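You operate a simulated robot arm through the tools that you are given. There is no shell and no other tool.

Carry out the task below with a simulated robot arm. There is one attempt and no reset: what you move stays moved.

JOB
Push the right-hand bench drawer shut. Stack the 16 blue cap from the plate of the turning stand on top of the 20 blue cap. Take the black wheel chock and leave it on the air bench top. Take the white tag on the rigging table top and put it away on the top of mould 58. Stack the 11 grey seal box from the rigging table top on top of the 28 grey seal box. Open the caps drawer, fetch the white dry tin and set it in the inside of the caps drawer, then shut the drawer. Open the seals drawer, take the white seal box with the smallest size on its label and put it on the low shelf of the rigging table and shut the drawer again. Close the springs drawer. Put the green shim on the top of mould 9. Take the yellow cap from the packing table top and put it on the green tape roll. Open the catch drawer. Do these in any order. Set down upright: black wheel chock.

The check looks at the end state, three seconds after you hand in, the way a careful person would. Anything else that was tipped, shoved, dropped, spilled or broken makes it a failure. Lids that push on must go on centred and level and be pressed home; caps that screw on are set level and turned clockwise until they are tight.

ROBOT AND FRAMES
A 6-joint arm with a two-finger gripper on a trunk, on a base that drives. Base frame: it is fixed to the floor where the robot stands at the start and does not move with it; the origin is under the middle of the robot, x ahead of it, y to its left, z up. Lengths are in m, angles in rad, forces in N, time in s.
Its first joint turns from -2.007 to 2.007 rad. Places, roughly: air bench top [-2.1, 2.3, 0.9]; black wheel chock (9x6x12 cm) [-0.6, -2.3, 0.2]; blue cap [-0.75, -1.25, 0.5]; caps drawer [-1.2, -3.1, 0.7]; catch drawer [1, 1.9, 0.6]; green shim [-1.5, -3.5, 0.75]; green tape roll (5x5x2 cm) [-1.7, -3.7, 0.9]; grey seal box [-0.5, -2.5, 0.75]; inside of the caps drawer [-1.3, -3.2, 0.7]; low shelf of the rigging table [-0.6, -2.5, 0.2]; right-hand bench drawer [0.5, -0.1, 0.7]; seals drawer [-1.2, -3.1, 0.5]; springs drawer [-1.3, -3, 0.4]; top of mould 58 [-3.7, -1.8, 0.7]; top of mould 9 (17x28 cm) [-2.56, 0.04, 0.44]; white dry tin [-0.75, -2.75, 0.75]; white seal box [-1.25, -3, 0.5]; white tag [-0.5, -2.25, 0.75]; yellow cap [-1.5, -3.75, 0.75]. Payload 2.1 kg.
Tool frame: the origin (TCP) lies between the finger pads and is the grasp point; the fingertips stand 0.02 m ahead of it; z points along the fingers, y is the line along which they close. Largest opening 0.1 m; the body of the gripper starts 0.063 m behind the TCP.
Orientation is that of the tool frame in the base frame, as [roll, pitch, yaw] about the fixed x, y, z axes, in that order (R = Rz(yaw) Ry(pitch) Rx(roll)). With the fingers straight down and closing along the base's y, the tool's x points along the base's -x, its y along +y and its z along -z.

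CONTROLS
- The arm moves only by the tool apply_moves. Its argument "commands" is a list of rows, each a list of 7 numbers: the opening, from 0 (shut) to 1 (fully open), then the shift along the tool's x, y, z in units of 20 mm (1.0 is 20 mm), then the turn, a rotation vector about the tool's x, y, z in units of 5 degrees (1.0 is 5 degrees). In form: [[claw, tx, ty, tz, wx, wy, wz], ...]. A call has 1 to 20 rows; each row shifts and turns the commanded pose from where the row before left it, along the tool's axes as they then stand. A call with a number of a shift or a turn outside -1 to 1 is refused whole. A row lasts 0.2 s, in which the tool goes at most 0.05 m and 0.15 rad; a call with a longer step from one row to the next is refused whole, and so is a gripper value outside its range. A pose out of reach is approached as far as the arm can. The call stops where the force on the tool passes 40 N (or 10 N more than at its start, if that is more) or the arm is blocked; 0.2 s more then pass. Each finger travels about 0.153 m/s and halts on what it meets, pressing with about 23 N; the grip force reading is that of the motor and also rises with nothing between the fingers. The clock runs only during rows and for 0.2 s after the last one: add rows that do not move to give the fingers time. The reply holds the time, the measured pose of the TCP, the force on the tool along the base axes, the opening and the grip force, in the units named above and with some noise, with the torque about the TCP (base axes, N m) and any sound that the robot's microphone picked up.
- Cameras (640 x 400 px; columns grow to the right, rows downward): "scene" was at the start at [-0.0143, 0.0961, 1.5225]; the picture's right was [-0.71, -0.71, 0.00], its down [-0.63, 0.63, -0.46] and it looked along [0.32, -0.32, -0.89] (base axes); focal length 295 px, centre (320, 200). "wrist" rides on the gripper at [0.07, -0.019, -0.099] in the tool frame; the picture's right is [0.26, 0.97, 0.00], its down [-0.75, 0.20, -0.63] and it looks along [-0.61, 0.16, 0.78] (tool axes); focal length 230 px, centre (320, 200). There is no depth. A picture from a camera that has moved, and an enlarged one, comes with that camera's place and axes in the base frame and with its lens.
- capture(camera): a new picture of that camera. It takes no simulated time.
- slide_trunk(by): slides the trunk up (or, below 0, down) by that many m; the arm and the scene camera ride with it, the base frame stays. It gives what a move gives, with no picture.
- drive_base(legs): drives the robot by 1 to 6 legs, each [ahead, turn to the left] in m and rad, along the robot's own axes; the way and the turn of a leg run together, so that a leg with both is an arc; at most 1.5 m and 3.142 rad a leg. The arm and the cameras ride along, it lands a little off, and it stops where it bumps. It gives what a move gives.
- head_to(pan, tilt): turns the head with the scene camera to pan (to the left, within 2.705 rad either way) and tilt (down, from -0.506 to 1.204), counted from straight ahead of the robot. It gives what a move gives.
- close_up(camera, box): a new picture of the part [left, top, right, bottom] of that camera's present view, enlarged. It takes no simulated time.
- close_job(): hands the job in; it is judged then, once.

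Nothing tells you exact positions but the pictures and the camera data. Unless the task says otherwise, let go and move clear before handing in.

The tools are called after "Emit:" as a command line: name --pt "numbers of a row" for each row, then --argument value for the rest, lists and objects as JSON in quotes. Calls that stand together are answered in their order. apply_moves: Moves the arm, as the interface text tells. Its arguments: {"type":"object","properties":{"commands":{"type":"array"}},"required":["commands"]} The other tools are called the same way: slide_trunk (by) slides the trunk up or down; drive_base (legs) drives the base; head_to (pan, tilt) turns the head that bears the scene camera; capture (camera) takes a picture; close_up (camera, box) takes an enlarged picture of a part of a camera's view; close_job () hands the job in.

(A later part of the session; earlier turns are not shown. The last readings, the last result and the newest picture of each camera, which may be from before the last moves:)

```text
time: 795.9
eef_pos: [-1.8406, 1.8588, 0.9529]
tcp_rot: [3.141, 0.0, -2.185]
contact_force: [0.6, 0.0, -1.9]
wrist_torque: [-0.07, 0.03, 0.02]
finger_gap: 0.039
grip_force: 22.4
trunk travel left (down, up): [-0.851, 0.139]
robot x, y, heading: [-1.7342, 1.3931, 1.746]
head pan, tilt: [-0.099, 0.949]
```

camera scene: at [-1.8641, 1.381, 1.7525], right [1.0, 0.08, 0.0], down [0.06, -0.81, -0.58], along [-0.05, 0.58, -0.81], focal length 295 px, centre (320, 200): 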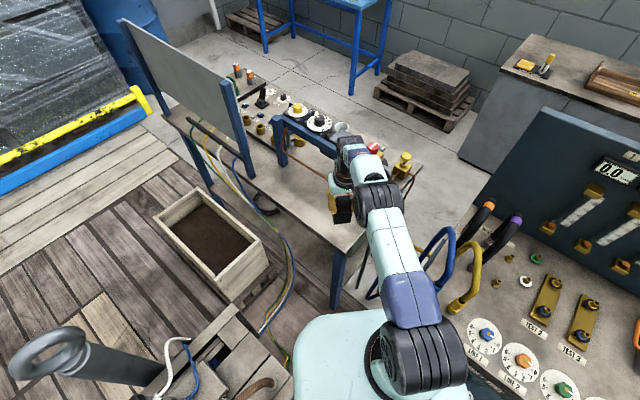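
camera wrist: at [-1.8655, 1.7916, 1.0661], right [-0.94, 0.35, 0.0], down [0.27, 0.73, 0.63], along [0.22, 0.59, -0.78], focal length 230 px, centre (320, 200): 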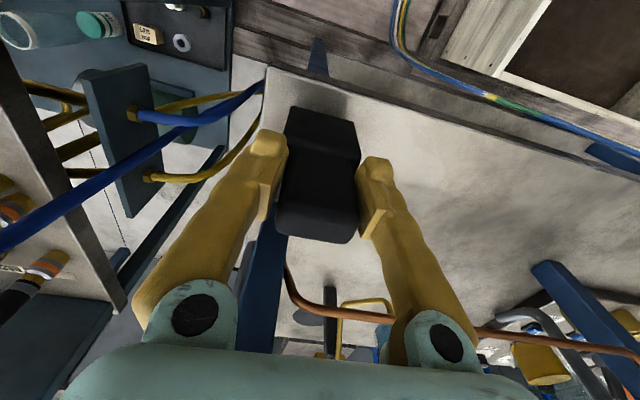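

Emit:
slide_trunk --by -0.006

Emit:
slide_trunk --by -0.005

Emit:
capture --camera "wrist"

Emit:
close_up --camera "scene" --box '[270, 150, 420, 280]'

```text
time: 796.5
eef_pos: [-1.8406, 1.8579, 0.9489]
tcp_rot: [3.141, 0.002, -2.184]
contact_force: [-0.8, 0.0, 4.8]
wrist_torque: [0.47, -0.13, 0.01]
finger_gap: 0.0391
grip_force: 22.8
trunk travel left (down, up): [-0.845, 0.145]
robot x, y, heading: [-1.7308, 1.3927, 1.752]
head pan, tilt: [-0.099, 0.949]
```

```text
time: 797.0
eef_pos: [-1.8419, 1.8548, 0.9453]
tcp_rot: [3.141, 0.003, -2.183]
contact_force: [-4.1, -2.1, 18.9]
wrist_torque: [0.04, 0.03, 0.0]
finger_gap: 0.0391
grip_force: 23.2
trunk travel left (down, up): [-0.84, 0.15]
robot x, y, heading: [-1.7352, 1.3909, 1.752]
head pan, tilt: [-0.099, 0.949]
```

```text
taken
camera wrist: at [-1.8666, 1.7878, 1.0445], right [-0.94, 0.34, 0.0], down [0.27, 0.73, 0.63], along [0.22, 0.59, -0.77], focal length 230 px, centre (320, 200)
```

wrist: 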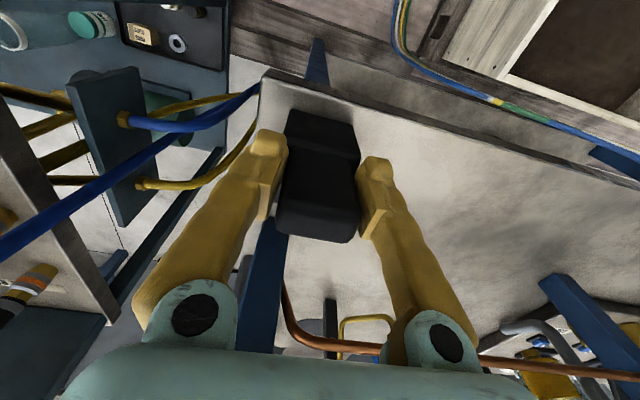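

```text
3.08 times, centred on (345, 215) of scene
camera zoom: at [-1.865, 1.3743, 1.6226], right [1.0, 0.08, 0.0], down [0.07, -0.81, -0.58], along [-0.05, 0.58, -0.81], focal length 908 px, centre (243, 154)
```

zoom: 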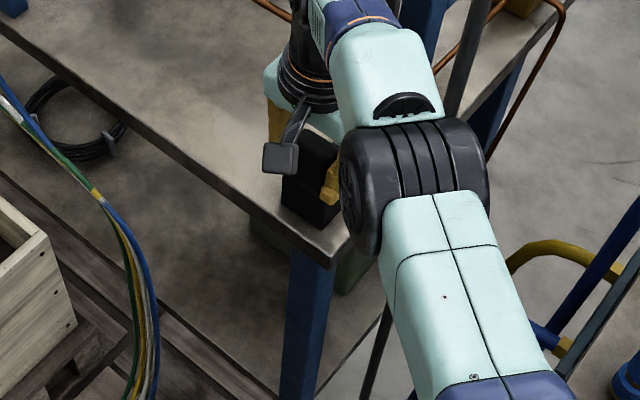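

Contact: the chock is resting flat, about 2 cm inside both edges. I'll relieve, open gently, and rise.

Emit:
slide_trunk --by 0.003

Emit:
apply_moves --pt "0.43 0 0 0 0 0 0" --pt "0.5 0 0 0 0 0 0" --pt "0.6 0 0 0 0 0 0" --pt "0.65 0 0 0 0 0 0" --pt "0.65 0 0 0 0 0 0"

Emit:
capture --camera "wrist"

Emit:
slide_trunk --by 0.12

Emit:
capture --camera "wrist"

```text
time: 797.5
eef_pos: [-1.8392, 1.8572, 0.9459]
tcp_rot: [-3.139, 0.0, -2.184]
contact_force: [-0.7, -1.2, 1.3]
wrist_torque: [0.11, 0.06, 0.04]
finger_gap: 0.0391
grip_force: 22.3
trunk travel left (down, up): [-0.843, 0.147]
robot x, y, heading: [-1.732, 1.3917, 1.749]
head pan, tilt: [-0.099, 0.949]
```

```text
time: 798.7
eef_pos: [-1.8405, 1.8578, 0.9453]
tcp_rot: [-3.14, 0.001, -2.183]
contact_force: [0.4, -0.4, 0.8]
wrist_torque: [-0.01, 0.0, 0.04]
finger_gap: 0.0649
grip_force: 0.0
trunk travel left (down, up): [-0.843, 0.147]
robot x, y, heading: [-1.7289, 1.3908, 1.749]
head pan, tilt: [-0.099, 0.949]
```

```text
taken
camera wrist: at [-1.8654, 1.7911, 1.0453], right [-0.94, 0.35, 0.0], down [0.27, 0.73, 0.63], along [0.22, 0.59, -0.78], focal length 230 px, centre (320, 200)
```

wrist: 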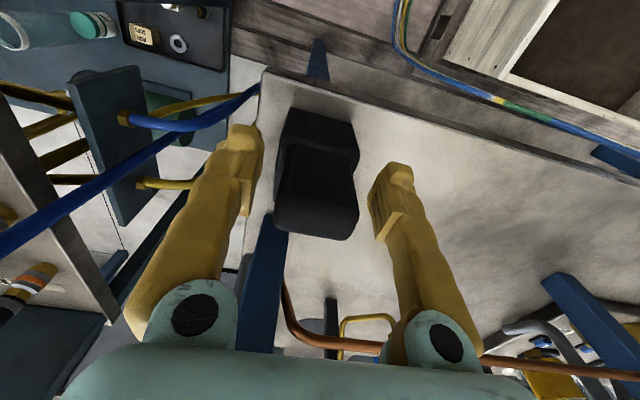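

```text
time: 800.2
eef_pos: [-1.8399, 1.8589, 1.0655]
tcp_rot: [-3.139, -0.001, -2.182]
contact_force: [-0.2, -0.1, 0.1]
wrist_torque: [-0.03, -0.01, 0.01]
finger_gap: 0.0648
grip_force: 0.0
trunk travel left (down, up): [-0.963, 0.027]
robot x, y, heading: [-1.7311, 1.3937, 1.753]
head pan, tilt: [-0.099, 0.949]
```

```text
taken
camera wrist: at [-1.8654, 1.7912, 1.1653], right [-0.94, 0.35, 0.0], down [0.27, 0.73, 0.63], along [0.22, 0.59, -0.78], focal length 230 px, centre (320, 200)
```

wrist: 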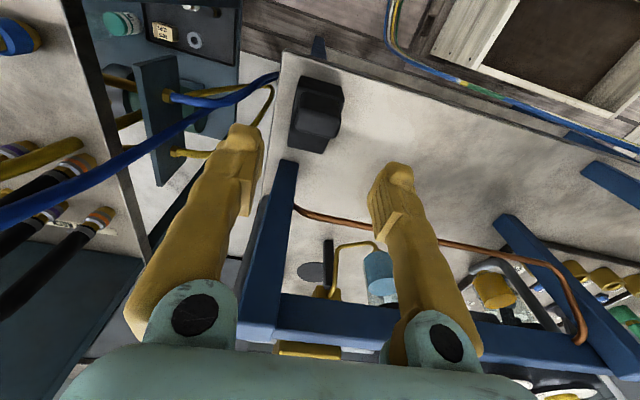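

The chock stands upright on the air bench. Now I'll carefully reverse out the way I came: wrist back, arm retracted, then base.

Emit:
apply_moves --pt "0.4 0 0 0 0 0 -1" --pt "0.2 0 0 0 0 0 -1" --pt "0 0 0 0 0 0 -1" --pt "0 0 0 0 0 0 -1" --pt "0 0 0 0 0 0 -1" --pt "0 0 0 0 0 0 -1" --pt "0 0 0 0 0 0 -1" --pt "0 0 0 0 0 0 -1" --pt "0 0 0 0 0 0 -1" --pt "0 1 0.2 0 0 0 0" --pt "0 1 0.2 0 0 0 0" --pt "0 1 0.2 0 0 0 0" --pt "0 1 0.2 0 0 0 0" --pt "0 1 0 0 0 0 0" --pt "0 1 0 0 0 0 0"

Emit:
drive_base --legs '[[-0.06, 0]]'

Emit:
drive_base --legs '[[0, 0.29], [-0.3, 0]]'

Emit:
head_to --pan -0.3 --tilt 0.7

Emit:
capture --camera "scene"

```text
time: 803.4
eef_pos: [-1.8346, 1.7375, 1.0649]
tcp_rot: [3.141, -0.002, -1.397]
contact_force: [-0.9, 0.1, 0.3]
wrist_torque: [0.0, 0.01, -0.01]
finger_gap: 0.0001
grip_force: 23.1
trunk travel left (down, up): [-0.963, 0.027]
robot x, y, heading: [-1.7357, 1.39, 1.751]
head pan, tilt: [-0.099, 0.949]
```

```text
time: 804.4
eef_pos: [-1.8256, 1.6893, 1.0604]
tcp_rot: [-3.141, -0.01, -1.4]
contact_force: [0.0, -0.4, 0.9]
wrist_torque: [0.01, -0.02, -0.01]
finger_gap: 0.0
grip_force: 22.6
trunk travel left (down, up): [-0.963, 0.027]
robot x, y, heading: [-1.7241, 1.3304, 1.751]
head pan, tilt: [-0.099, 0.949]
```

```text
time: 807.4
eef_pos: [-1.7887, 1.3768, 1.063]
tcp_rot: [-3.141, -0.005, -1.104]
contact_force: [0.7, 0.8, 0.7]
wrist_torque: [-0.03, -0.03, 0.01]
finger_gap: 0.0
grip_force: 22.8
trunk travel left (down, up): [-0.963, 0.027]
robot x, y, heading: [-1.5865, 1.066, 2.049]
head pan, tilt: [-0.099, 0.949]
```

```text
time: 808.2
eef_pos: [-1.7876, 1.3755, 1.0632]
tcp_rot: [-3.14, -0.004, -1.107]
contact_force: [-0.7, 0.0, 0.2]
wrist_torque: [0.02, 0.01, -0.03]
finger_gap: 0.0
grip_force: 23.0
trunk travel left (down, up): [-0.963, 0.027]
robot x, y, heading: [-1.5848, 1.0686, 2.052]
head pan, tilt: [-0.3, 0.7]
```

```text
taken
camera scene: at [-1.6969, 1.0347, 1.7653], right [0.98, 0.17, 0.0], down [0.11, -0.63, -0.76], along [-0.13, 0.75, -0.64], focal length 295 px, centre (320, 200)
```

scene: 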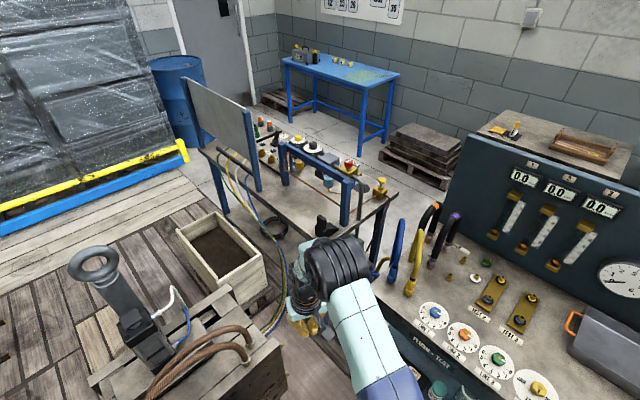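

The chock is visible standing on the bench corner. Next I'll reverse onto the concrete and go to the lathe bench for the catch drawer.

Emit:
drive_base --legs '[[-0.5, 0], [0, -2.672], [1.15, 0], [0, 1.571], [1.3, 0]]'

Emit:
head_to --pan 0.0 --tilt 0.7

Emit:
capture --camera "scene"

```text
time: 832.8
eef_pos: [0.4463, 1.3398, 1.0631]
tcp_rot: [-3.14, -0.003, -2.154]
contact_force: [0.7, -0.2, -0.4]
wrist_torque: [0.0, -0.03, 0.01]
finger_gap: 0.0
grip_force: 23.0
trunk travel left (down, up): [-0.963, 0.027]
robot x, y, heading: [0.2804, 1.013, 0.996]
head pan, tilt: [-0.3, 0.7]
```

```text
time: 833.6
eef_pos: [0.4465, 1.3394, 1.0625]
tcp_rot: [-3.141, -0.005, -2.153]
contact_force: [-0.9, -0.4, -0.1]
wrist_torque: [0.0, 0.01, -0.03]
finger_gap: 0.0002
grip_force: 22.9
trunk travel left (down, up): [-0.963, 0.027]
robot x, y, heading: [0.2845, 1.0126, 0.994]
head pan, tilt: [0.0, 0.7]
```

```text
taken
camera scene: at [0.1774, 1.1101, 1.7653], right [0.84, -0.54, 0.0], down [-0.35, -0.54, -0.76], along [0.42, 0.64, -0.64], focal length 295 px, centre (320, 200)
```

scene: 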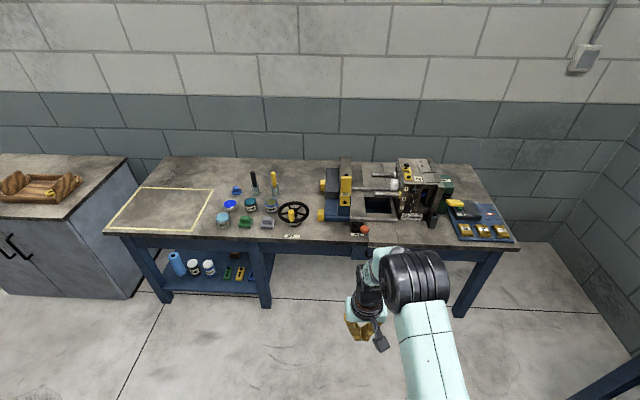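

The bench with the lathe is ahead; the catch drawer should be under the lathe, near my arm. I'll lower the trunk for a better view of its front.

Emit:
slide_trunk --by -0.4

Emit:
capture --camera "scene"

Emit:
capture --camera "wrist"

```text
time: 837.5
eef_pos: [0.4457, 1.3396, 0.663]
tcp_rot: [3.142, -0.004, -2.154]
contact_force: [0.5, 1.1, 0.5]
wrist_torque: [0.02, -0.02, 0.0]
finger_gap: 0.0
grip_force: 23.2
trunk travel left (down, up): [-0.563, 0.427]
robot x, y, heading: [0.2837, 1.0152, 0.993]
head pan, tilt: [0.0, 0.7]
```

```text
taken
camera scene: at [0.1773, 1.1099, 1.3653], right [0.84, -0.54, 0.0], down [-0.35, -0.54, -0.76], along [0.42, 0.64, -0.64], focal length 295 px, centre (320, 200)
```

scene: 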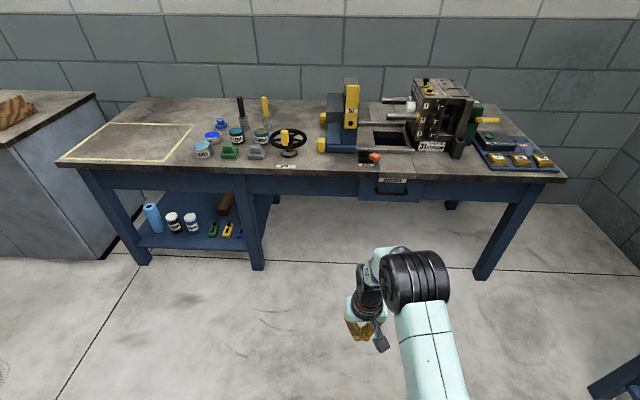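

```text
taken
camera wrist: at [0.4232, 1.2722, 0.763], right [-0.95, 0.32, 0.0], down [0.25, 0.74, 0.63], along [0.2, 0.59, -0.78], focal length 230 px, centre (320, 200)
```

wrist: 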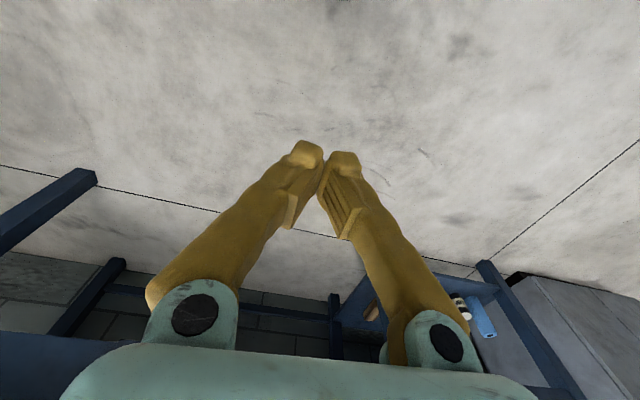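

The small drawer with a handle is visible below the lathe. Zooming in.

Emit:
close_up --camera "scene" --box '[320, 130, 480, 230]'

Emit:
close_up --camera "scene" --box '[350, 160, 430, 210]'

```text
4.00 times, centred on (400, 180) of scene
camera zoom: at [0.1773, 1.1099, 1.3653], right [0.84, -0.54, 0.0], down [-0.35, -0.54, -0.76], along [0.42, 0.64, -0.64], focal length 1180 px, centre (0, 280)
```

zoom: 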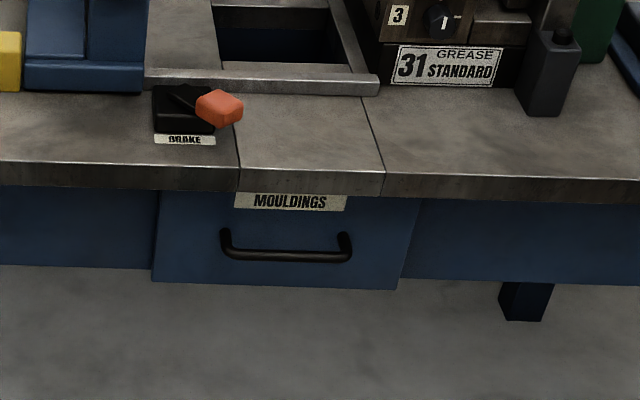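

```text
8.00 times, centred on (390, 185) of scene
camera zoom: at [0.1773, 1.1099, 1.3653], right [0.84, -0.54, 0.0], down [-0.35, -0.54, -0.76], along [0.42, 0.64, -0.64], focal length 2360 px, centre (-240, 320)
```

zoom: 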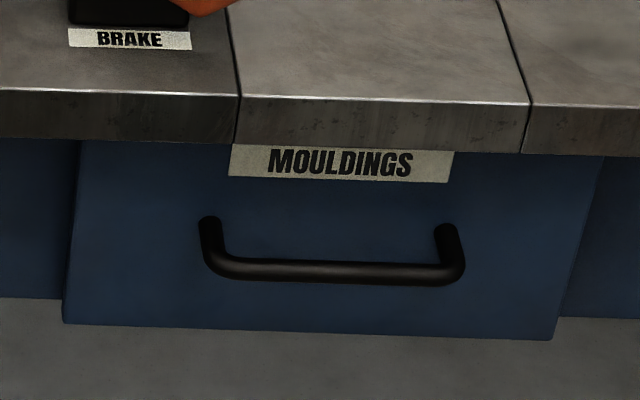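

It's the drawer labelled MOULDINGS below the moulding press: the catch drawer. I'll shift right to be in front of its handle and set the arm in the same gripping pose I used on the other drawers.

Emit:
drive_base --legs '[[0, -1.614], [0.12, 0], [0, 1.571]]'

Emit:
apply_moves --pt "0.35 -0.5 -0.7 -1 0 0 0" --pt "0.35 -0.5 -0.7 -1 0 0 0" --pt "0.35 -0.5 -0.6 -1 0 0 0" --pt "0.35 -0.5 0 -1 0 0 0" --pt "0.35 0 0 0 0 -1 0" --pt "0.35 0 0 0 0 -1 0" --pt "0.35 0 0 0 0 -1 0" --pt "0.35 0 0 0 0 -1 0" --pt "0.35 0 0 0 0 -1 0" --pt "0.35 0 0 0 0 -1 0"

Emit:
capture --camera "wrist"

Emit:
capture --camera "scene"

```text
time: 846.3
eef_pos: [0.5555, 1.268, 0.6628]
tcp_rot: [3.141, -0.005, -2.193]
contact_force: [0.5, -0.5, -0.6]
wrist_torque: [0.02, 0.0, 0.01]
finger_gap: 0.0
grip_force: 22.7
trunk travel left (down, up): [-0.563, 0.427]
robot x, y, heading: [0.3741, 0.9473, 0.961]
head pan, tilt: [0.0, 0.7]
```

```text
time: 848.5
eef_pos: [0.6113, 1.2774, 0.7433]
tcp_rot: [3.14, 0.52, -2.191]
contact_force: [0.2, -0.1, -1.0]
wrist_torque: [-0.02, 0.01, -0.03]
finger_gap: 0.0349
grip_force: 0.1
trunk travel left (down, up): [-0.563, 0.427]
robot x, y, heading: [0.3781, 0.9461, 0.957]
head pan, tilt: [0.0, 0.7]
```

```text
taken
camera wrist: at [0.5616, 1.1771, 0.7952], right [-0.92, 0.38, -0.13], down [0.03, 0.39, 0.92], along [0.4, 0.84, -0.37], focal length 230 px, centre (320, 200)
```

wrist: 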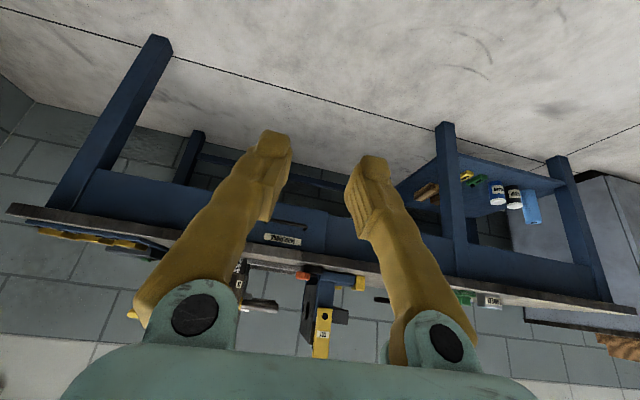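

```text
taken
camera scene: at [0.2774, 1.0481, 1.3653], right [0.82, -0.58, 0.0], down [-0.37, -0.53, -0.77], along [0.44, 0.63, -0.64], focal length 295 px, centre (320, 200)
```

scene: 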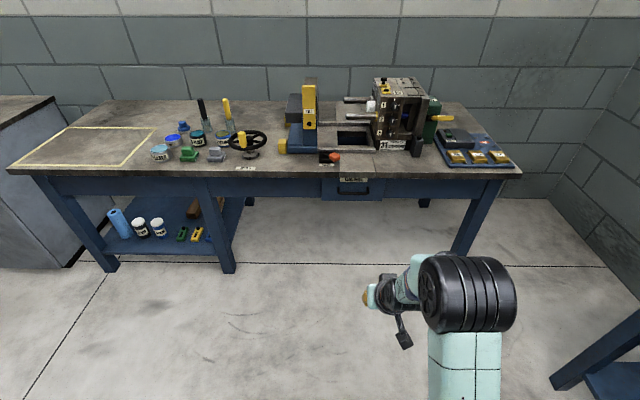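

The handle bar is at about e2 1.955, z 0.617, with the bench top overhanging about 7 cm above it, so I need a steeper tool tilt. I'll extend a little and tilt to about 45–50°.

Emit:
apply_moves --pt "0.35 -0.8 0 0.5 0 -0.6 0" --pt "0.35 -0.8 0 0.5 0 -0.6 0" --pt "0.35 -0.75 0 0.6 0 -0.6 0" --pt "0.35 -0.7 0 0.6 0 -0.6 0" --pt "0.35 0 0 0 0 -0.6 0" --pt "0.35 0 0 0 0 -0.6 0"

Emit:
capture --camera "scene"

```text
time: 849.9
eef_pos: [0.6541, 1.338, 0.7411]
tcp_rot: [-3.141, 0.835, -2.192]
contact_force: [-0.5, -0.2, -0.6]
wrist_torque: [-0.01, -0.05, -0.03]
finger_gap: 0.0353
grip_force: 0.0
trunk travel left (down, up): [-0.563, 0.427]
robot x, y, heading: [0.3761, 0.9477, 0.958]
head pan, tilt: [0.0, 0.7]
```

```text
taken
camera scene: at [0.2775, 1.0484, 1.3653], right [0.82, -0.58, 0.0], down [-0.37, -0.53, -0.76], along [0.44, 0.63, -0.64], focal length 295 px, centre (320, 200)
```

scene: 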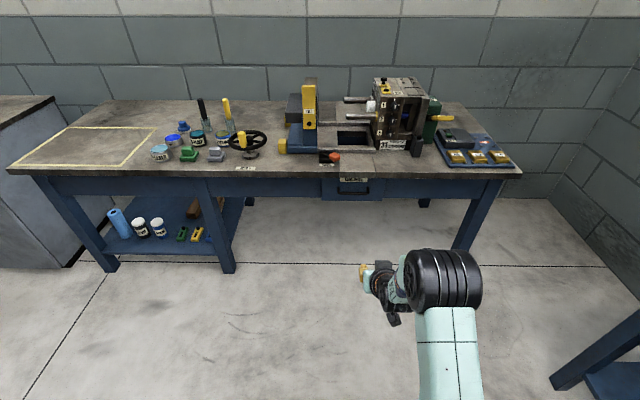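

Tilt of 48° reached. Now rolling the wrist 90° so the fingers open across the bar.

Emit:
apply_moves --pt "0.3 0 0 0 0 0 1" --pt "0.3 0 0 0 0 0 1" --pt "0.3 0 0 0 0 0 1" --pt "0.3 0 0 0 0 0 1" --pt "0.3 0 0 0 0 0 1" --pt "0.3 0 0 0 0 0 1" --pt "0.3 0 0 0 0 0 1" --pt "0.3 0 0 0 0 0 1" --pt "0.3 0 0 0 0 0 1" --pt "0.3 0 0 0 0 0 1" --pt "0.3 0 0 0 0 0 1" --pt "0.3 0 0 0 0 0 1" --pt "0.3 0 0 0 0 0 1" --pt "0.3 0 0 0 0 0 1" --pt "0.3 0 0 0 0 0 1" --pt "0.3 0 0 0 0 0 1" --pt "0.3 0 0 0 0 0 1" --pt "0.3 0 0 0 0 0 1"

Emit:
capture --camera "wrist"

```text
time: 853.7
eef_pos: [0.6538, 1.3389, 0.7414]
tcp_rot: [2.308, -0.001, 2.518]
contact_force: [-0.5, 0.5, -0.1]
wrist_torque: [0.01, 0.02, 0.0]
finger_gap: 0.03
grip_force: 0.1
trunk travel left (down, up): [-0.563, 0.427]
robot x, y, heading: [0.3758, 0.9478, 0.954]
head pan, tilt: [0.0, 0.7]
```

```text
taken
camera wrist: at [0.5479, 1.3097, 0.7946], right [0.17, 0.68, 0.72], down [0.42, -0.71, 0.57], along [0.89, 0.2, -0.4], focal length 230 px, centre (320, 200)
```

wrist: 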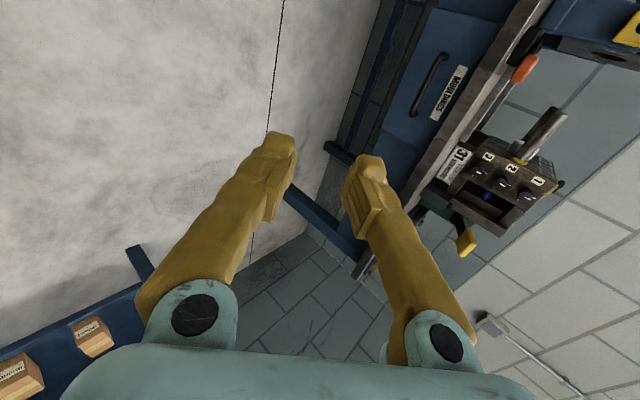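

The gripper is set. I'll lower and drive up to a point a few cm before the bar, then measure again.

Emit:
slide_trunk --by -0.08

Emit:
drive_base --legs '[[0.38, 0]]'

Emit:
capture --camera "wrist"

Emit:
close_up --camera "wrist" --box '[220, 0, 460, 240]'

```text
time: 854.9
eef_pos: [0.6549, 1.3376, 0.6601]
tcp_rot: [2.308, 0.001, 2.52]
contact_force: [1.1, 1.0, -0.7]
wrist_torque: [0.02, -0.01, -0.03]
finger_gap: 0.03
grip_force: 0.0
trunk travel left (down, up): [-0.483, 0.507]
robot x, y, heading: [0.3772, 0.9459, 0.953]
head pan, tilt: [0.0, 0.7]
```

```text
time: 857.3
eef_pos: [0.8723, 1.6441, 0.661]
tcp_rot: [2.309, 0.0, 2.518]
contact_force: [-0.9, -0.4, 0.4]
wrist_torque: [0.02, 0.0, 0.01]
finger_gap: 0.0303
grip_force: 0.0
trunk travel left (down, up): [-0.483, 0.507]
robot x, y, heading: [0.5978, 1.255, 0.956]
head pan, tilt: [0.0, 0.7]
```

```text
taken
camera wrist: at [0.7656, 1.6165, 0.7143], right [0.17, 0.68, 0.71], down [0.42, -0.71, 0.57], along [0.89, 0.2, -0.4], focal length 230 px, centre (320, 200)
```

wrist: 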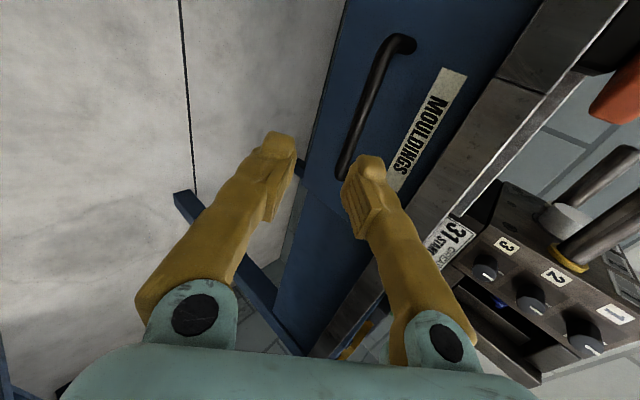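

```text
1.67 times, centred on (340, 120) of wrist
camera zoom: at [0.7656, 1.6165, 0.7143], right [0.17, 0.68, 0.71], down [0.42, -0.71, 0.57], along [0.89, 0.2, -0.4], focal length 384 px, centre (287, 333)
```

zoom: 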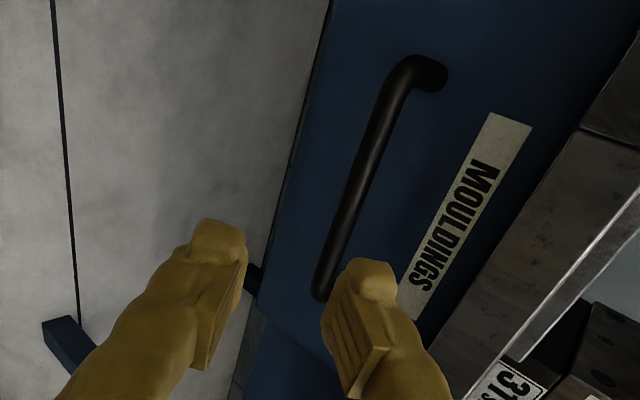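

The bar is about 11 cm ahead and 4 cm off-axis; driving 5.5 cm forward will put it on the tool axis.

Emit:
drive_base --legs '[[0.052, 0]]'

Emit:
close_up --camera "wrist" --box '[220, 0, 460, 240]'

```text
time: 858.2
eef_pos: [0.9044, 1.6892, 0.6606]
tcp_rot: [2.308, 0.001, 2.517]
contact_force: [-0.6, 0.3, 0.0]
wrist_torque: [-0.02, -0.01, 0.0]
finger_gap: 0.0299
grip_force: 0.0
trunk travel left (down, up): [-0.483, 0.507]
robot x, y, heading: [0.6219, 1.2959, 0.956]
head pan, tilt: [0.0, 0.7]
```

```text
1.67 times, centred on (340, 120) of wrist
camera zoom: at [0.7965, 1.6596, 0.7141], right [0.17, 0.68, 0.71], down [0.42, -0.71, 0.57], along [0.89, 0.2, -0.4], focal length 384 px, centre (287, 333)
```

zoom: 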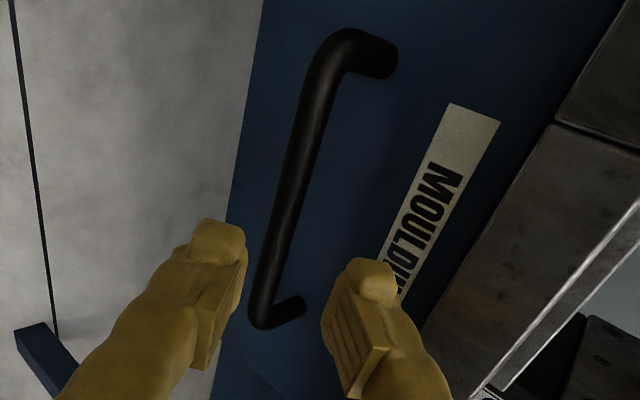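

The bar is now on the tool axis about 7.5 cm ahead. Advancing diagonally with alternating small steps.

Emit:
slide_trunk --by -0.015

Emit:
drive_base --legs '[[0.017, 0]]'

Emit:
slide_trunk --by -0.015

Emit:
drive_base --legs '[[0.017, 0]]'

Emit:
close_up --camera "wrist" --box '[220, 0, 460, 240]'

```text
time: 858.9
eef_pos: [0.9043, 1.688, 0.6455]
tcp_rot: [2.309, 0.001, 2.517]
contact_force: [0.5, 0.3, 0.1]
wrist_torque: [-0.06, 0.03, 0.01]
finger_gap: 0.0298
grip_force: 0.0
trunk travel left (down, up): [-0.468, 0.522]
robot x, y, heading: [0.624, 1.295, 0.956]
head pan, tilt: [0.0, 0.7]
```

```text
time: 859.6
eef_pos: [0.9142, 1.703, 0.6465]
tcp_rot: [2.31, 0.001, 2.516]
contact_force: [0.1, -0.1, -0.9]
wrist_torque: [0.01, 0.01, 0.04]
finger_gap: 0.0301
grip_force: 0.2
trunk travel left (down, up): [-0.468, 0.522]
robot x, y, heading: [0.6363, 1.3079, 0.957]
head pan, tilt: [0.0, 0.7]
```

```text
time: 860.3
eef_pos: [0.9126, 1.7023, 0.6315]
tcp_rot: [2.311, 0.001, 2.517]
contact_force: [0.2, 0.3, -0.2]
wrist_torque: [-0.01, 0.04, -0.05]
finger_gap: 0.03
grip_force: 0.2
trunk travel left (down, up): [-0.453, 0.537]
robot x, y, heading: [0.6336, 1.3088, 0.954]
head pan, tilt: [0.0, 0.7]
```

```text
time: 861.1
eef_pos: [0.9223, 1.7154, 0.6305]
tcp_rot: [2.309, -0.001, 2.517]
contact_force: [-0.5, 0.0, 0.1]
wrist_torque: [0.0, -0.03, 0.0]
finger_gap: 0.0299
grip_force: 0.1
trunk travel left (down, up): [-0.453, 0.537]
robot x, y, heading: [0.6454, 1.3253, 0.954]
head pan, tilt: [0.0, 0.7]
```

```text
1.67 times, centred on (340, 120) of wrist
camera zoom: at [0.8162, 1.6876, 0.6842], right [0.17, 0.68, 0.71], down [0.42, -0.71, 0.57], along [0.89, 0.2, -0.4], focal length 384 px, centre (287, 333)
```

zoom: 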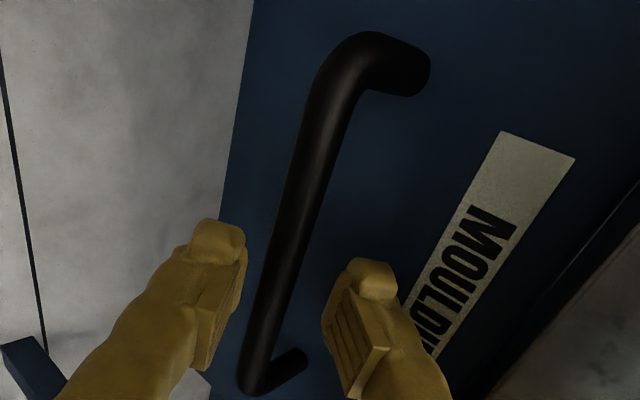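

Emit:
slide_trunk --by -0.012

Emit:
drive_base --legs '[[0.014, 0]]'

Emit:
slide_trunk --by -0.012

Emit:
drive_base --legs '[[0.012, 0]]'

Emit:
close_up --camera "wrist" --box '[220, 0, 460, 240]'

```text
time: 861.7
eef_pos: [0.9241, 1.7159, 0.6199]
tcp_rot: [2.31, 0.0, 2.517]
contact_force: [0.4, 0.0, 0.7]
wrist_torque: [0.0, 0.01, 0.0]
finger_gap: 0.0298
grip_force: 0.0
trunk travel left (down, up): [-0.441, 0.549]
robot x, y, heading: [0.6447, 1.3226, 0.954]
head pan, tilt: [0.0, 0.7]
```

```text
time: 862.4
eef_pos: [0.9312, 1.7267, 0.6188]
tcp_rot: [2.308, 0.0, 2.517]
contact_force: [-4.7, -5.5, -0.5]
wrist_torque: [0.02, -0.03, -0.04]
finger_gap: 0.0261
grip_force: 0.2
trunk travel left (down, up): [-0.441, 0.549]
robot x, y, heading: [0.6515, 1.3379, 0.958]
head pan, tilt: [0.0, 0.7]
```

```text
time: 863.0
eef_pos: [0.9299, 1.7246, 0.6072]
tcp_rot: [2.311, 0.0, 2.518]
contact_force: [-3.7, -5.8, 2.3]
wrist_torque: [0.05, -0.04, 0.0]
finger_gap: 0.0271
grip_force: 0.0
trunk travel left (down, up): [-0.429, 0.561]
robot x, y, heading: [0.6509, 1.3389, 0.953]
head pan, tilt: [0.0, 0.7]
```

```text
time: 863.9
eef_pos: [0.9318, 1.7275, 0.605]
tcp_rot: [2.321, -0.001, 2.518]
contact_force: [-14.7, -21.1, 8.7]
wrist_torque: [0.24, -0.27, -0.01]
finger_gap: 0.0204
grip_force: 0.1
trunk travel left (down, up): [-0.429, 0.561]
robot x, y, heading: [0.6567, 1.3419, 0.953]
head pan, tilt: [0.0, 0.7]
stopped in leg 1: the force on the tool passed its limit at 45 N (the readings are from after the stop); the commanded pose is now the measured one
```

```text
1.67 times, centred on (340, 120) of wrist
camera zoom: at [0.8253, 1.7, 0.66], right [0.18, 0.69, 0.71], down [0.42, -0.7, 0.58], along [0.89, 0.19, -0.41], focal length 384 px, centre (287, 333)
```

zoom: 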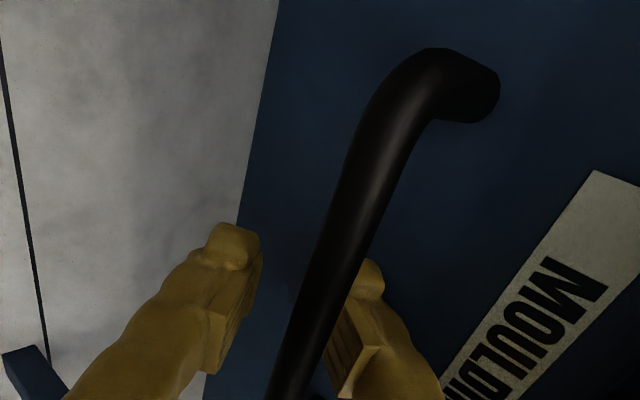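

The fingertip has touched the panel and the bar is between the fingers. Backing off a few mm and closing on it.

Emit:
drive_base --legs '[[-0.006, 0]]'

Emit:
apply_moves --pt "0.1 0 0 0 0 0 0" --pt "0 0 0 0 0 0 0" --pt "0 0 0 0 0 0 0" --pt "0 0 0 0 0 0 0"

Emit:
capture --camera "wrist"

```text
time: 864.6
eef_pos: [0.9313, 1.7258, 0.6043]
tcp_rot: [2.321, -0.002, 2.518]
contact_force: [-5.1, -5.9, -1.8]
wrist_torque: [-0.02, -0.02, 0.0]
finger_gap: 0.025
grip_force: 0.1
trunk travel left (down, up): [-0.429, 0.561]
robot x, y, heading: [0.6528, 1.3382, 0.955]
head pan, tilt: [0.0, 0.7]
```

```text
time: 865.6
eef_pos: [0.9315, 1.7264, 0.6036]
tcp_rot: [2.322, 0.0, 2.517]
contact_force: [3.8, 4.8, 7.6]
wrist_torque: [-0.07, 0.2, -0.03]
finger_gap: 0.0
grip_force: 22.8
trunk travel left (down, up): [-0.429, 0.561]
robot x, y, heading: [0.6518, 1.3397, 0.949]
head pan, tilt: [0.0, 0.7]
```

```text
taken
camera wrist: at [0.8247, 1.6988, 0.6586], right [0.18, 0.69, 0.71], down [0.42, -0.7, 0.58], along [0.89, 0.19, -0.41], focal length 230 px, centre (320, 200)
```

wrist: 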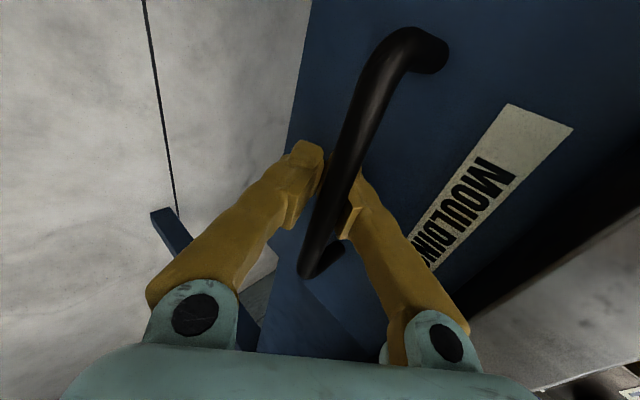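

The fingers slipped under the bar instead of around it. I'll back straight off 5 cm, reopen, and realign about 1.5 cm higher.

Emit:
drive_base --legs '[[-0.05, 0]]'

Emit:
apply_moves --pt "0.34 0 0 0 0 0 0" --pt "0.34 0 0 0 0 0 0"

Emit:
slide_trunk --by 0.04

Emit:
close_up --camera "wrist" --box '[220, 0, 460, 240]'

Emit:
close_up --camera "scene" --box '[300, 60, 500, 240]'

```text
time: 866.5
eef_pos: [0.9021, 1.6854, 0.6044]
tcp_rot: [2.322, 0.001, 2.515]
contact_force: [0.5, -0.5, -0.1]
wrist_torque: [-0.01, 0.02, -0.01]
finger_gap: 0.0
grip_force: 23.3
trunk travel left (down, up): [-0.429, 0.561]
robot x, y, heading: [0.6224, 1.2956, 0.956]
head pan, tilt: [0.0, 0.7]
```

```text
time: 867.1
eef_pos: [0.9023, 1.6857, 0.6026]
tcp_rot: [2.324, -0.001, 2.517]
contact_force: [-0.2, -0.1, 0.3]
wrist_torque: [-0.01, -0.02, 0.03]
finger_gap: 0.034
grip_force: 0.1
trunk travel left (down, up): [-0.429, 0.561]
robot x, y, heading: [0.6244, 1.2961, 0.956]
head pan, tilt: [0.0, 0.7]
```

```text
time: 868.0
eef_pos: [0.903, 1.6855, 0.6436]
tcp_rot: [2.324, 0.001, 2.517]
contact_force: [-1.6, -2.9, -0.2]
wrist_torque: [-0.09, 0.01, -0.01]
finger_gap: 0.0355
grip_force: 1.0
trunk travel left (down, up): [-0.469, 0.521]
robot x, y, heading: [0.6244, 1.2994, 0.955]
head pan, tilt: [0.0, 0.7]
```

```text
1.67 times, centred on (340, 120) of wrist
camera zoom: at [0.7949, 1.6575, 0.6986], right [0.18, 0.69, 0.71], down [0.42, -0.7, 0.58], along [0.89, 0.19, -0.41], focal length 384 px, centre (287, 333)
```

zoom: 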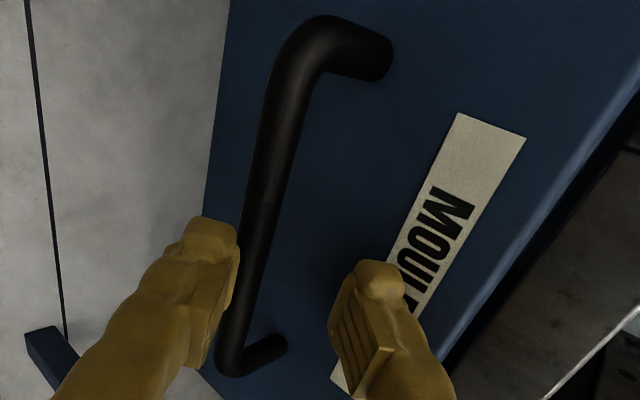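

```text
2.22 times, centred on (400, 150) of scene
camera zoom: at [0.5251, 1.3988, 1.2715], right [0.82, -0.58, 0.0], down [-0.37, -0.53, -0.77], along [0.44, 0.62, -0.64], focal length 655 px, centre (142, 311)
```

zoom: 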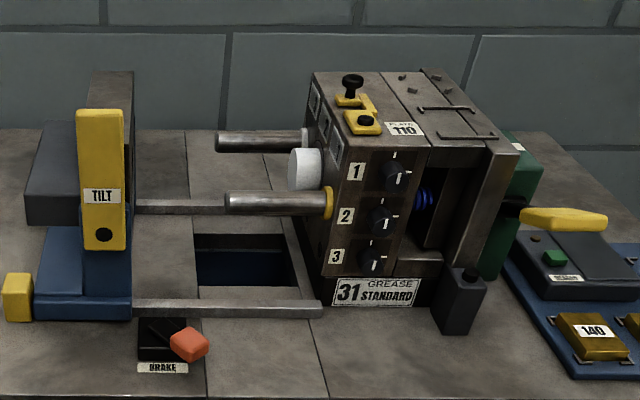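

The drawer actually moved with me: it's already about 4–5 cm open, and the bar is now just ahead of the fingertips. I'll realign and take a proper grip.

Emit:
drive_base --legs '[[-0.012, 0]]'

Emit:
slide_trunk --by -0.01

Emit:
close_up --camera "wrist" --box '[220, 0, 460, 240]'

```text
time: 868.7
eef_pos: [0.8951, 1.6763, 0.6442]
tcp_rot: [2.323, -0.001, 2.518]
contact_force: [-0.2, 0.5, 1.0]
wrist_torque: [0.0, -0.02, 0.02]
finger_gap: 0.034
grip_force: 0.0
trunk travel left (down, up): [-0.469, 0.521]
robot x, y, heading: [0.6179, 1.2875, 0.952]
head pan, tilt: [0.0, 0.7]
```

```text
time: 869.3
eef_pos: [0.8937, 1.6759, 0.6343]
tcp_rot: [2.325, -0.001, 2.517]
contact_force: [0.6, -0.3, 1.1]
wrist_torque: [0.04, 0.0, -0.02]
finger_gap: 0.0339
grip_force: 0.0
trunk travel left (down, up): [-0.459, 0.531]
robot x, y, heading: [0.6191, 1.2915, 0.955]
head pan, tilt: [0.0, 0.7]
```

```text
1.67 times, centred on (340, 120) of wrist
camera zoom: at [0.7881, 1.6477, 0.6883], right [0.18, 0.69, 0.71], down [0.42, -0.7, 0.58], along [0.89, 0.19, -0.41], focal length 384 px, centre (287, 333)
```

zoom: 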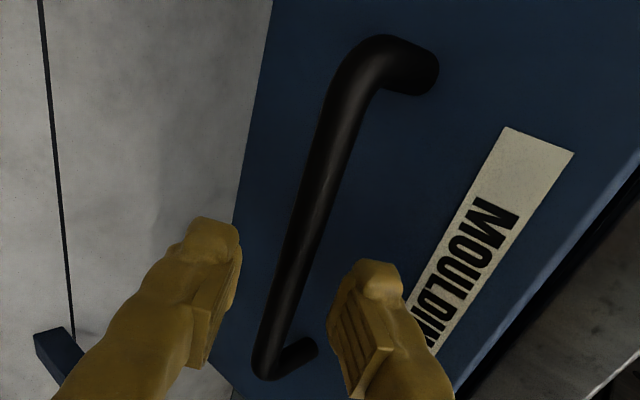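

I'll bias the approach so the upper finger surely passes behind the bar: slightly higher and wider open, then in along the axis.

Emit:
apply_moves --pt "0.4 0 0 0 0 0 0" --pt "0.4 0 0 0 0 0 0"

Emit:
slide_trunk --by 0.016

Emit:
drive_base --legs '[[0.014, 0]]'

Emit:
slide_trunk --by -0.011

Emit:
close_up --camera "wrist" --box '[220, 0, 460, 240]'

```text
time: 869.9
eef_pos: [0.8954, 1.6748, 0.6342]
tcp_rot: [2.321, 0.001, 2.517]
contact_force: [-0.7, 0.2, 0.0]
wrist_torque: [0.0, 0.0, 0.01]
finger_gap: 0.0401
grip_force: 0.1
trunk travel left (down, up): [-0.459, 0.531]
robot x, y, heading: [0.6177, 1.288, 0.951]
head pan, tilt: [0.0, 0.7]
```

```text
time: 870.5
eef_pos: [0.8946, 1.6757, 0.6496]
tcp_rot: [2.324, 0.001, 2.519]
contact_force: [1.1, 0.0, 0.1]
wrist_torque: [-0.02, 0.01, -0.03]
finger_gap: 0.0401
grip_force: 0.0
trunk travel left (down, up): [-0.475, 0.515]
robot x, y, heading: [0.6156, 1.2875, 0.955]
head pan, tilt: [0.0, 0.7]
```

```text
time: 871.3
eef_pos: [0.9036, 1.6869, 0.6502]
tcp_rot: [2.324, 0.0, 2.517]
contact_force: [0.5, 0.1, -0.8]
wrist_torque: [0.02, -0.03, -0.03]
finger_gap: 0.0398
grip_force: 0.1
trunk travel left (down, up): [-0.475, 0.515]
robot x, y, heading: [0.629, 1.3019, 0.956]
head pan, tilt: [0.0, 0.7]
```

```text
time: 871.9
eef_pos: [0.9028, 1.6864, 0.6389]
tcp_rot: [2.325, 0.0, 2.517]
contact_force: [0.1, 0.4, -0.7]
wrist_torque: [0.04, 0.03, 0.0]
finger_gap: 0.0399
grip_force: 0.0
trunk travel left (down, up): [-0.464, 0.526]
robot x, y, heading: [0.6253, 1.298, 0.954]
head pan, tilt: [0.0, 0.7]
```

```text
1.67 times, centred on (340, 120) of wrist
camera zoom: at [0.7966, 1.6593, 0.6933], right [0.18, 0.69, 0.71], down [0.42, -0.7, 0.58], along [0.89, 0.19, -0.41], focal length 384 px, centre (287, 333)
```

zoom: 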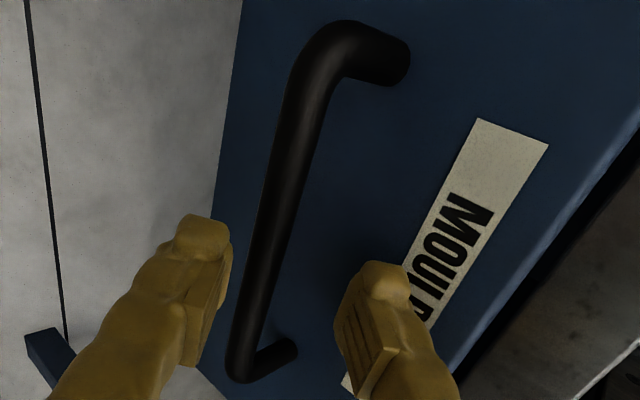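

The bar is 3.5 cm ahead, biased toward the rear finger as intended. Advancing the last bit, checking forces.

Emit:
slide_trunk --by -0.01

Emit:
drive_base --legs '[[0.012, 0]]'

Emit:
slide_trunk --by -0.009

Emit:
close_up --camera "wrist" --box '[220, 0, 460, 240]'

```text
time: 872.5
eef_pos: [0.9035, 1.6871, 0.6286]
tcp_rot: [2.323, 0.0, 2.515]
contact_force: [-0.1, -0.6, 0.2]
wrist_torque: [0.02, 0.02, 0.0]
finger_gap: 0.0401
grip_force: 0.1
trunk travel left (down, up): [-0.454, 0.536]
robot x, y, heading: [0.6275, 1.3008, 0.961]
head pan, tilt: [0.0, 0.7]
```

```text
time: 873.2
eef_pos: [0.9102, 1.6967, 0.6283]
tcp_rot: [2.323, 0.001, 2.517]
contact_force: [-0.6, 0.0, -0.4]
wrist_torque: [0.0, -0.03, 0.01]
finger_gap: 0.0398
grip_force: 0.1
trunk travel left (down, up): [-0.454, 0.536]
robot x, y, heading: [0.6325, 1.3106, 0.955]
head pan, tilt: [0.0, 0.7]
```

```text
time: 873.8
eef_pos: [0.9094, 1.6971, 0.6199]
tcp_rot: [2.323, 0.0, 2.517]
contact_force: [0.8, -0.4, 0.3]
wrist_torque: [0.02, -0.02, 0.0]
finger_gap: 0.0397
grip_force: 0.1
trunk travel left (down, up): [-0.445, 0.545]
robot x, y, heading: [0.6342, 1.3095, 0.956]
head pan, tilt: [0.0, 0.7]
```

```text
1.67 times, centred on (340, 120) of wrist
camera zoom: at [0.8036, 1.6692, 0.6743], right [0.18, 0.69, 0.71], down [0.42, -0.7, 0.58], along [0.89, 0.19, -0.41], focal length 384 px, centre (287, 333)
```

zoom: 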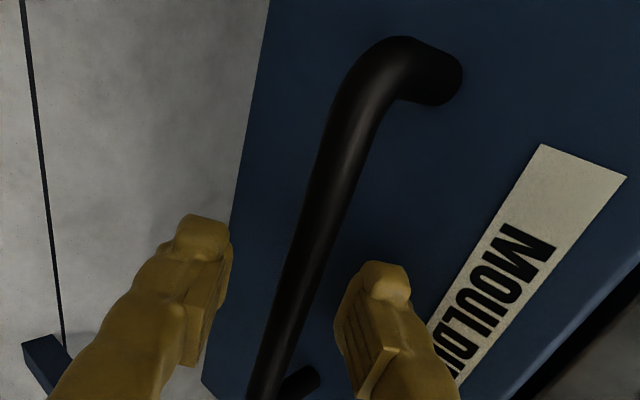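

Emit:
drive_base --legs '[[0.011, 0]]'

Emit:
slide_trunk --by -0.005

Emit:
close_up --camera "wrist" --box '[220, 0, 460, 240]'

```text
time: 874.5
eef_pos: [0.9163, 1.7076, 0.6185]
tcp_rot: [2.321, -0.001, 2.517]
contact_force: [0.4, 0.6, -0.5]
wrist_torque: [-0.01, -0.01, -0.03]
finger_gap: 0.0399
grip_force: 0.0
trunk travel left (down, up): [-0.445, 0.545]
robot x, y, heading: [0.6353, 1.3165, 0.952]
head pan, tilt: [0.0, 0.7]
```

```text
time: 875.1
eef_pos: [0.9173, 1.7069, 0.6162]
tcp_rot: [2.323, -0.001, 2.516]
contact_force: [0.5, -0.9, 0.0]
wrist_torque: [0.0, 0.01, 0.0]
finger_gap: 0.0402
grip_force: 0.1
trunk travel left (down, up): [-0.44, 0.55]
robot x, y, heading: [0.6382, 1.3168, 0.955]
head pan, tilt: [0.0, 0.7]
```

```text
1.67 times, centred on (340, 120) of wrist
camera zoom: at [0.8101, 1.6784, 0.6692], right [0.18, 0.69, 0.71], down [0.42, -0.7, 0.58], along [0.89, 0.19, -0.41], focal length 384 px, centre (287, 333)
```

zoom: 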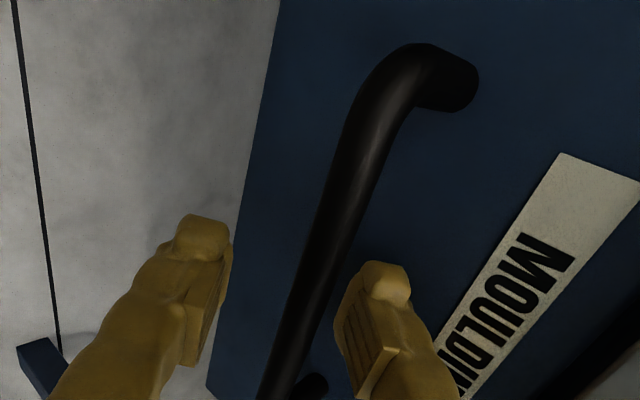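

Emit:
drive_base --legs '[[0.008, 0]]'

Emit:
apply_moves --pt "0.2 0 0 0 0 0 0" --pt "0.1 0 0 0 0 0 0" --pt "0 0 0 0 0 0 0" --pt "0 0 0 0 0 0 0" --pt "0 0 0 0 0 0 0"

Emit:
close_up --camera "wrist" --box '[220, 0, 460, 240]'

```text
time: 875.8
eef_pos: [0.9221, 1.7141, 0.6148]
tcp_rot: [2.321, 0.001, 2.517]
contact_force: [0.1, 0.2, 1.2]
wrist_torque: [0.02, -0.03, -0.02]
finger_gap: 0.04
grip_force: 0.1
trunk travel left (down, up): [-0.44, 0.55]
robot x, y, heading: [0.6408, 1.3203, 0.953]
head pan, tilt: [0.0, 0.7]
```

```text
time: 877.0
eef_pos: [0.9213, 1.7122, 0.6157]
tcp_rot: [2.318, 0.001, 2.517]
contact_force: [2.3, 2.7, 11.1]
wrist_torque: [0.05, 0.2, -0.3]
finger_gap: 0.0059
grip_force: 30.8
trunk travel left (down, up): [-0.44, 0.55]
robot x, y, heading: [0.6443, 1.3227, 0.954]
head pan, tilt: [0.0, 0.7]
```

```text
1.67 times, centred on (340, 120) of wrist
camera zoom: at [0.8147, 1.6849, 0.6702], right [0.18, 0.68, 0.71], down [0.42, -0.7, 0.58], along [0.89, 0.19, -0.41], focal length 384 px, centre (287, 333)
```

zoom: 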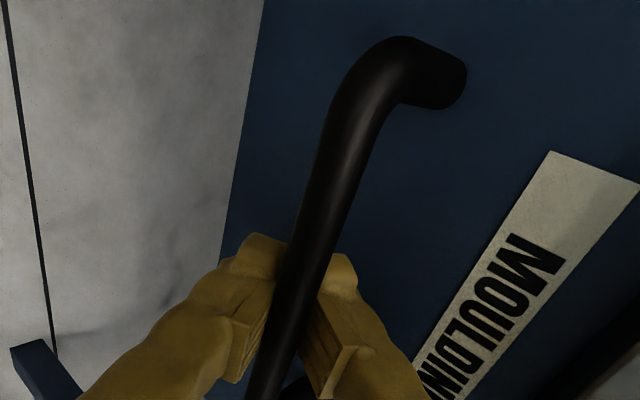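

Gripped like before (bar between the fingers). Pulling the drawer open.

Emit:
drive_base --legs '[[-0.1, 0]]'

Emit:
capture --camera "wrist"

Emit:
capture --camera "scene"

```text
time: 878.1
eef_pos: [0.8654, 1.6339, 0.6134]
tcp_rot: [2.327, 0.0, 2.514]
contact_force: [-1.1, -1.6, -6.0]
wrist_torque: [0.09, 0.02, -0.01]
finger_gap: 0.0
grip_force: 29.7
trunk travel left (down, up): [-0.44, 0.55]
robot x, y, heading: [0.5844, 1.2463, 0.954]
head pan, tilt: [0.0, 0.7]
```

```text
taken
camera wrist: at [0.7596, 1.6064, 0.6685], right [0.18, 0.69, 0.7], down [0.42, -0.7, 0.58], along [0.89, 0.19, -0.41], focal length 230 px, centre (320, 200)
```

wrist: 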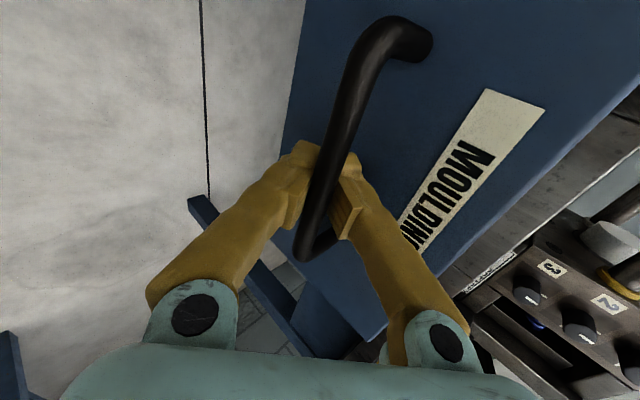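

```text
taken
camera scene: at [0.4898, 1.349, 1.2422], right [0.81, -0.58, 0.0], down [-0.37, -0.53, -0.76], along [0.44, 0.62, -0.64], focal length 295 px, centre (320, 200)
```

scene: 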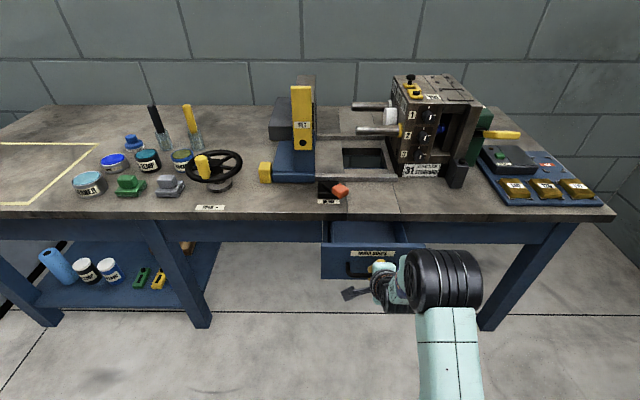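

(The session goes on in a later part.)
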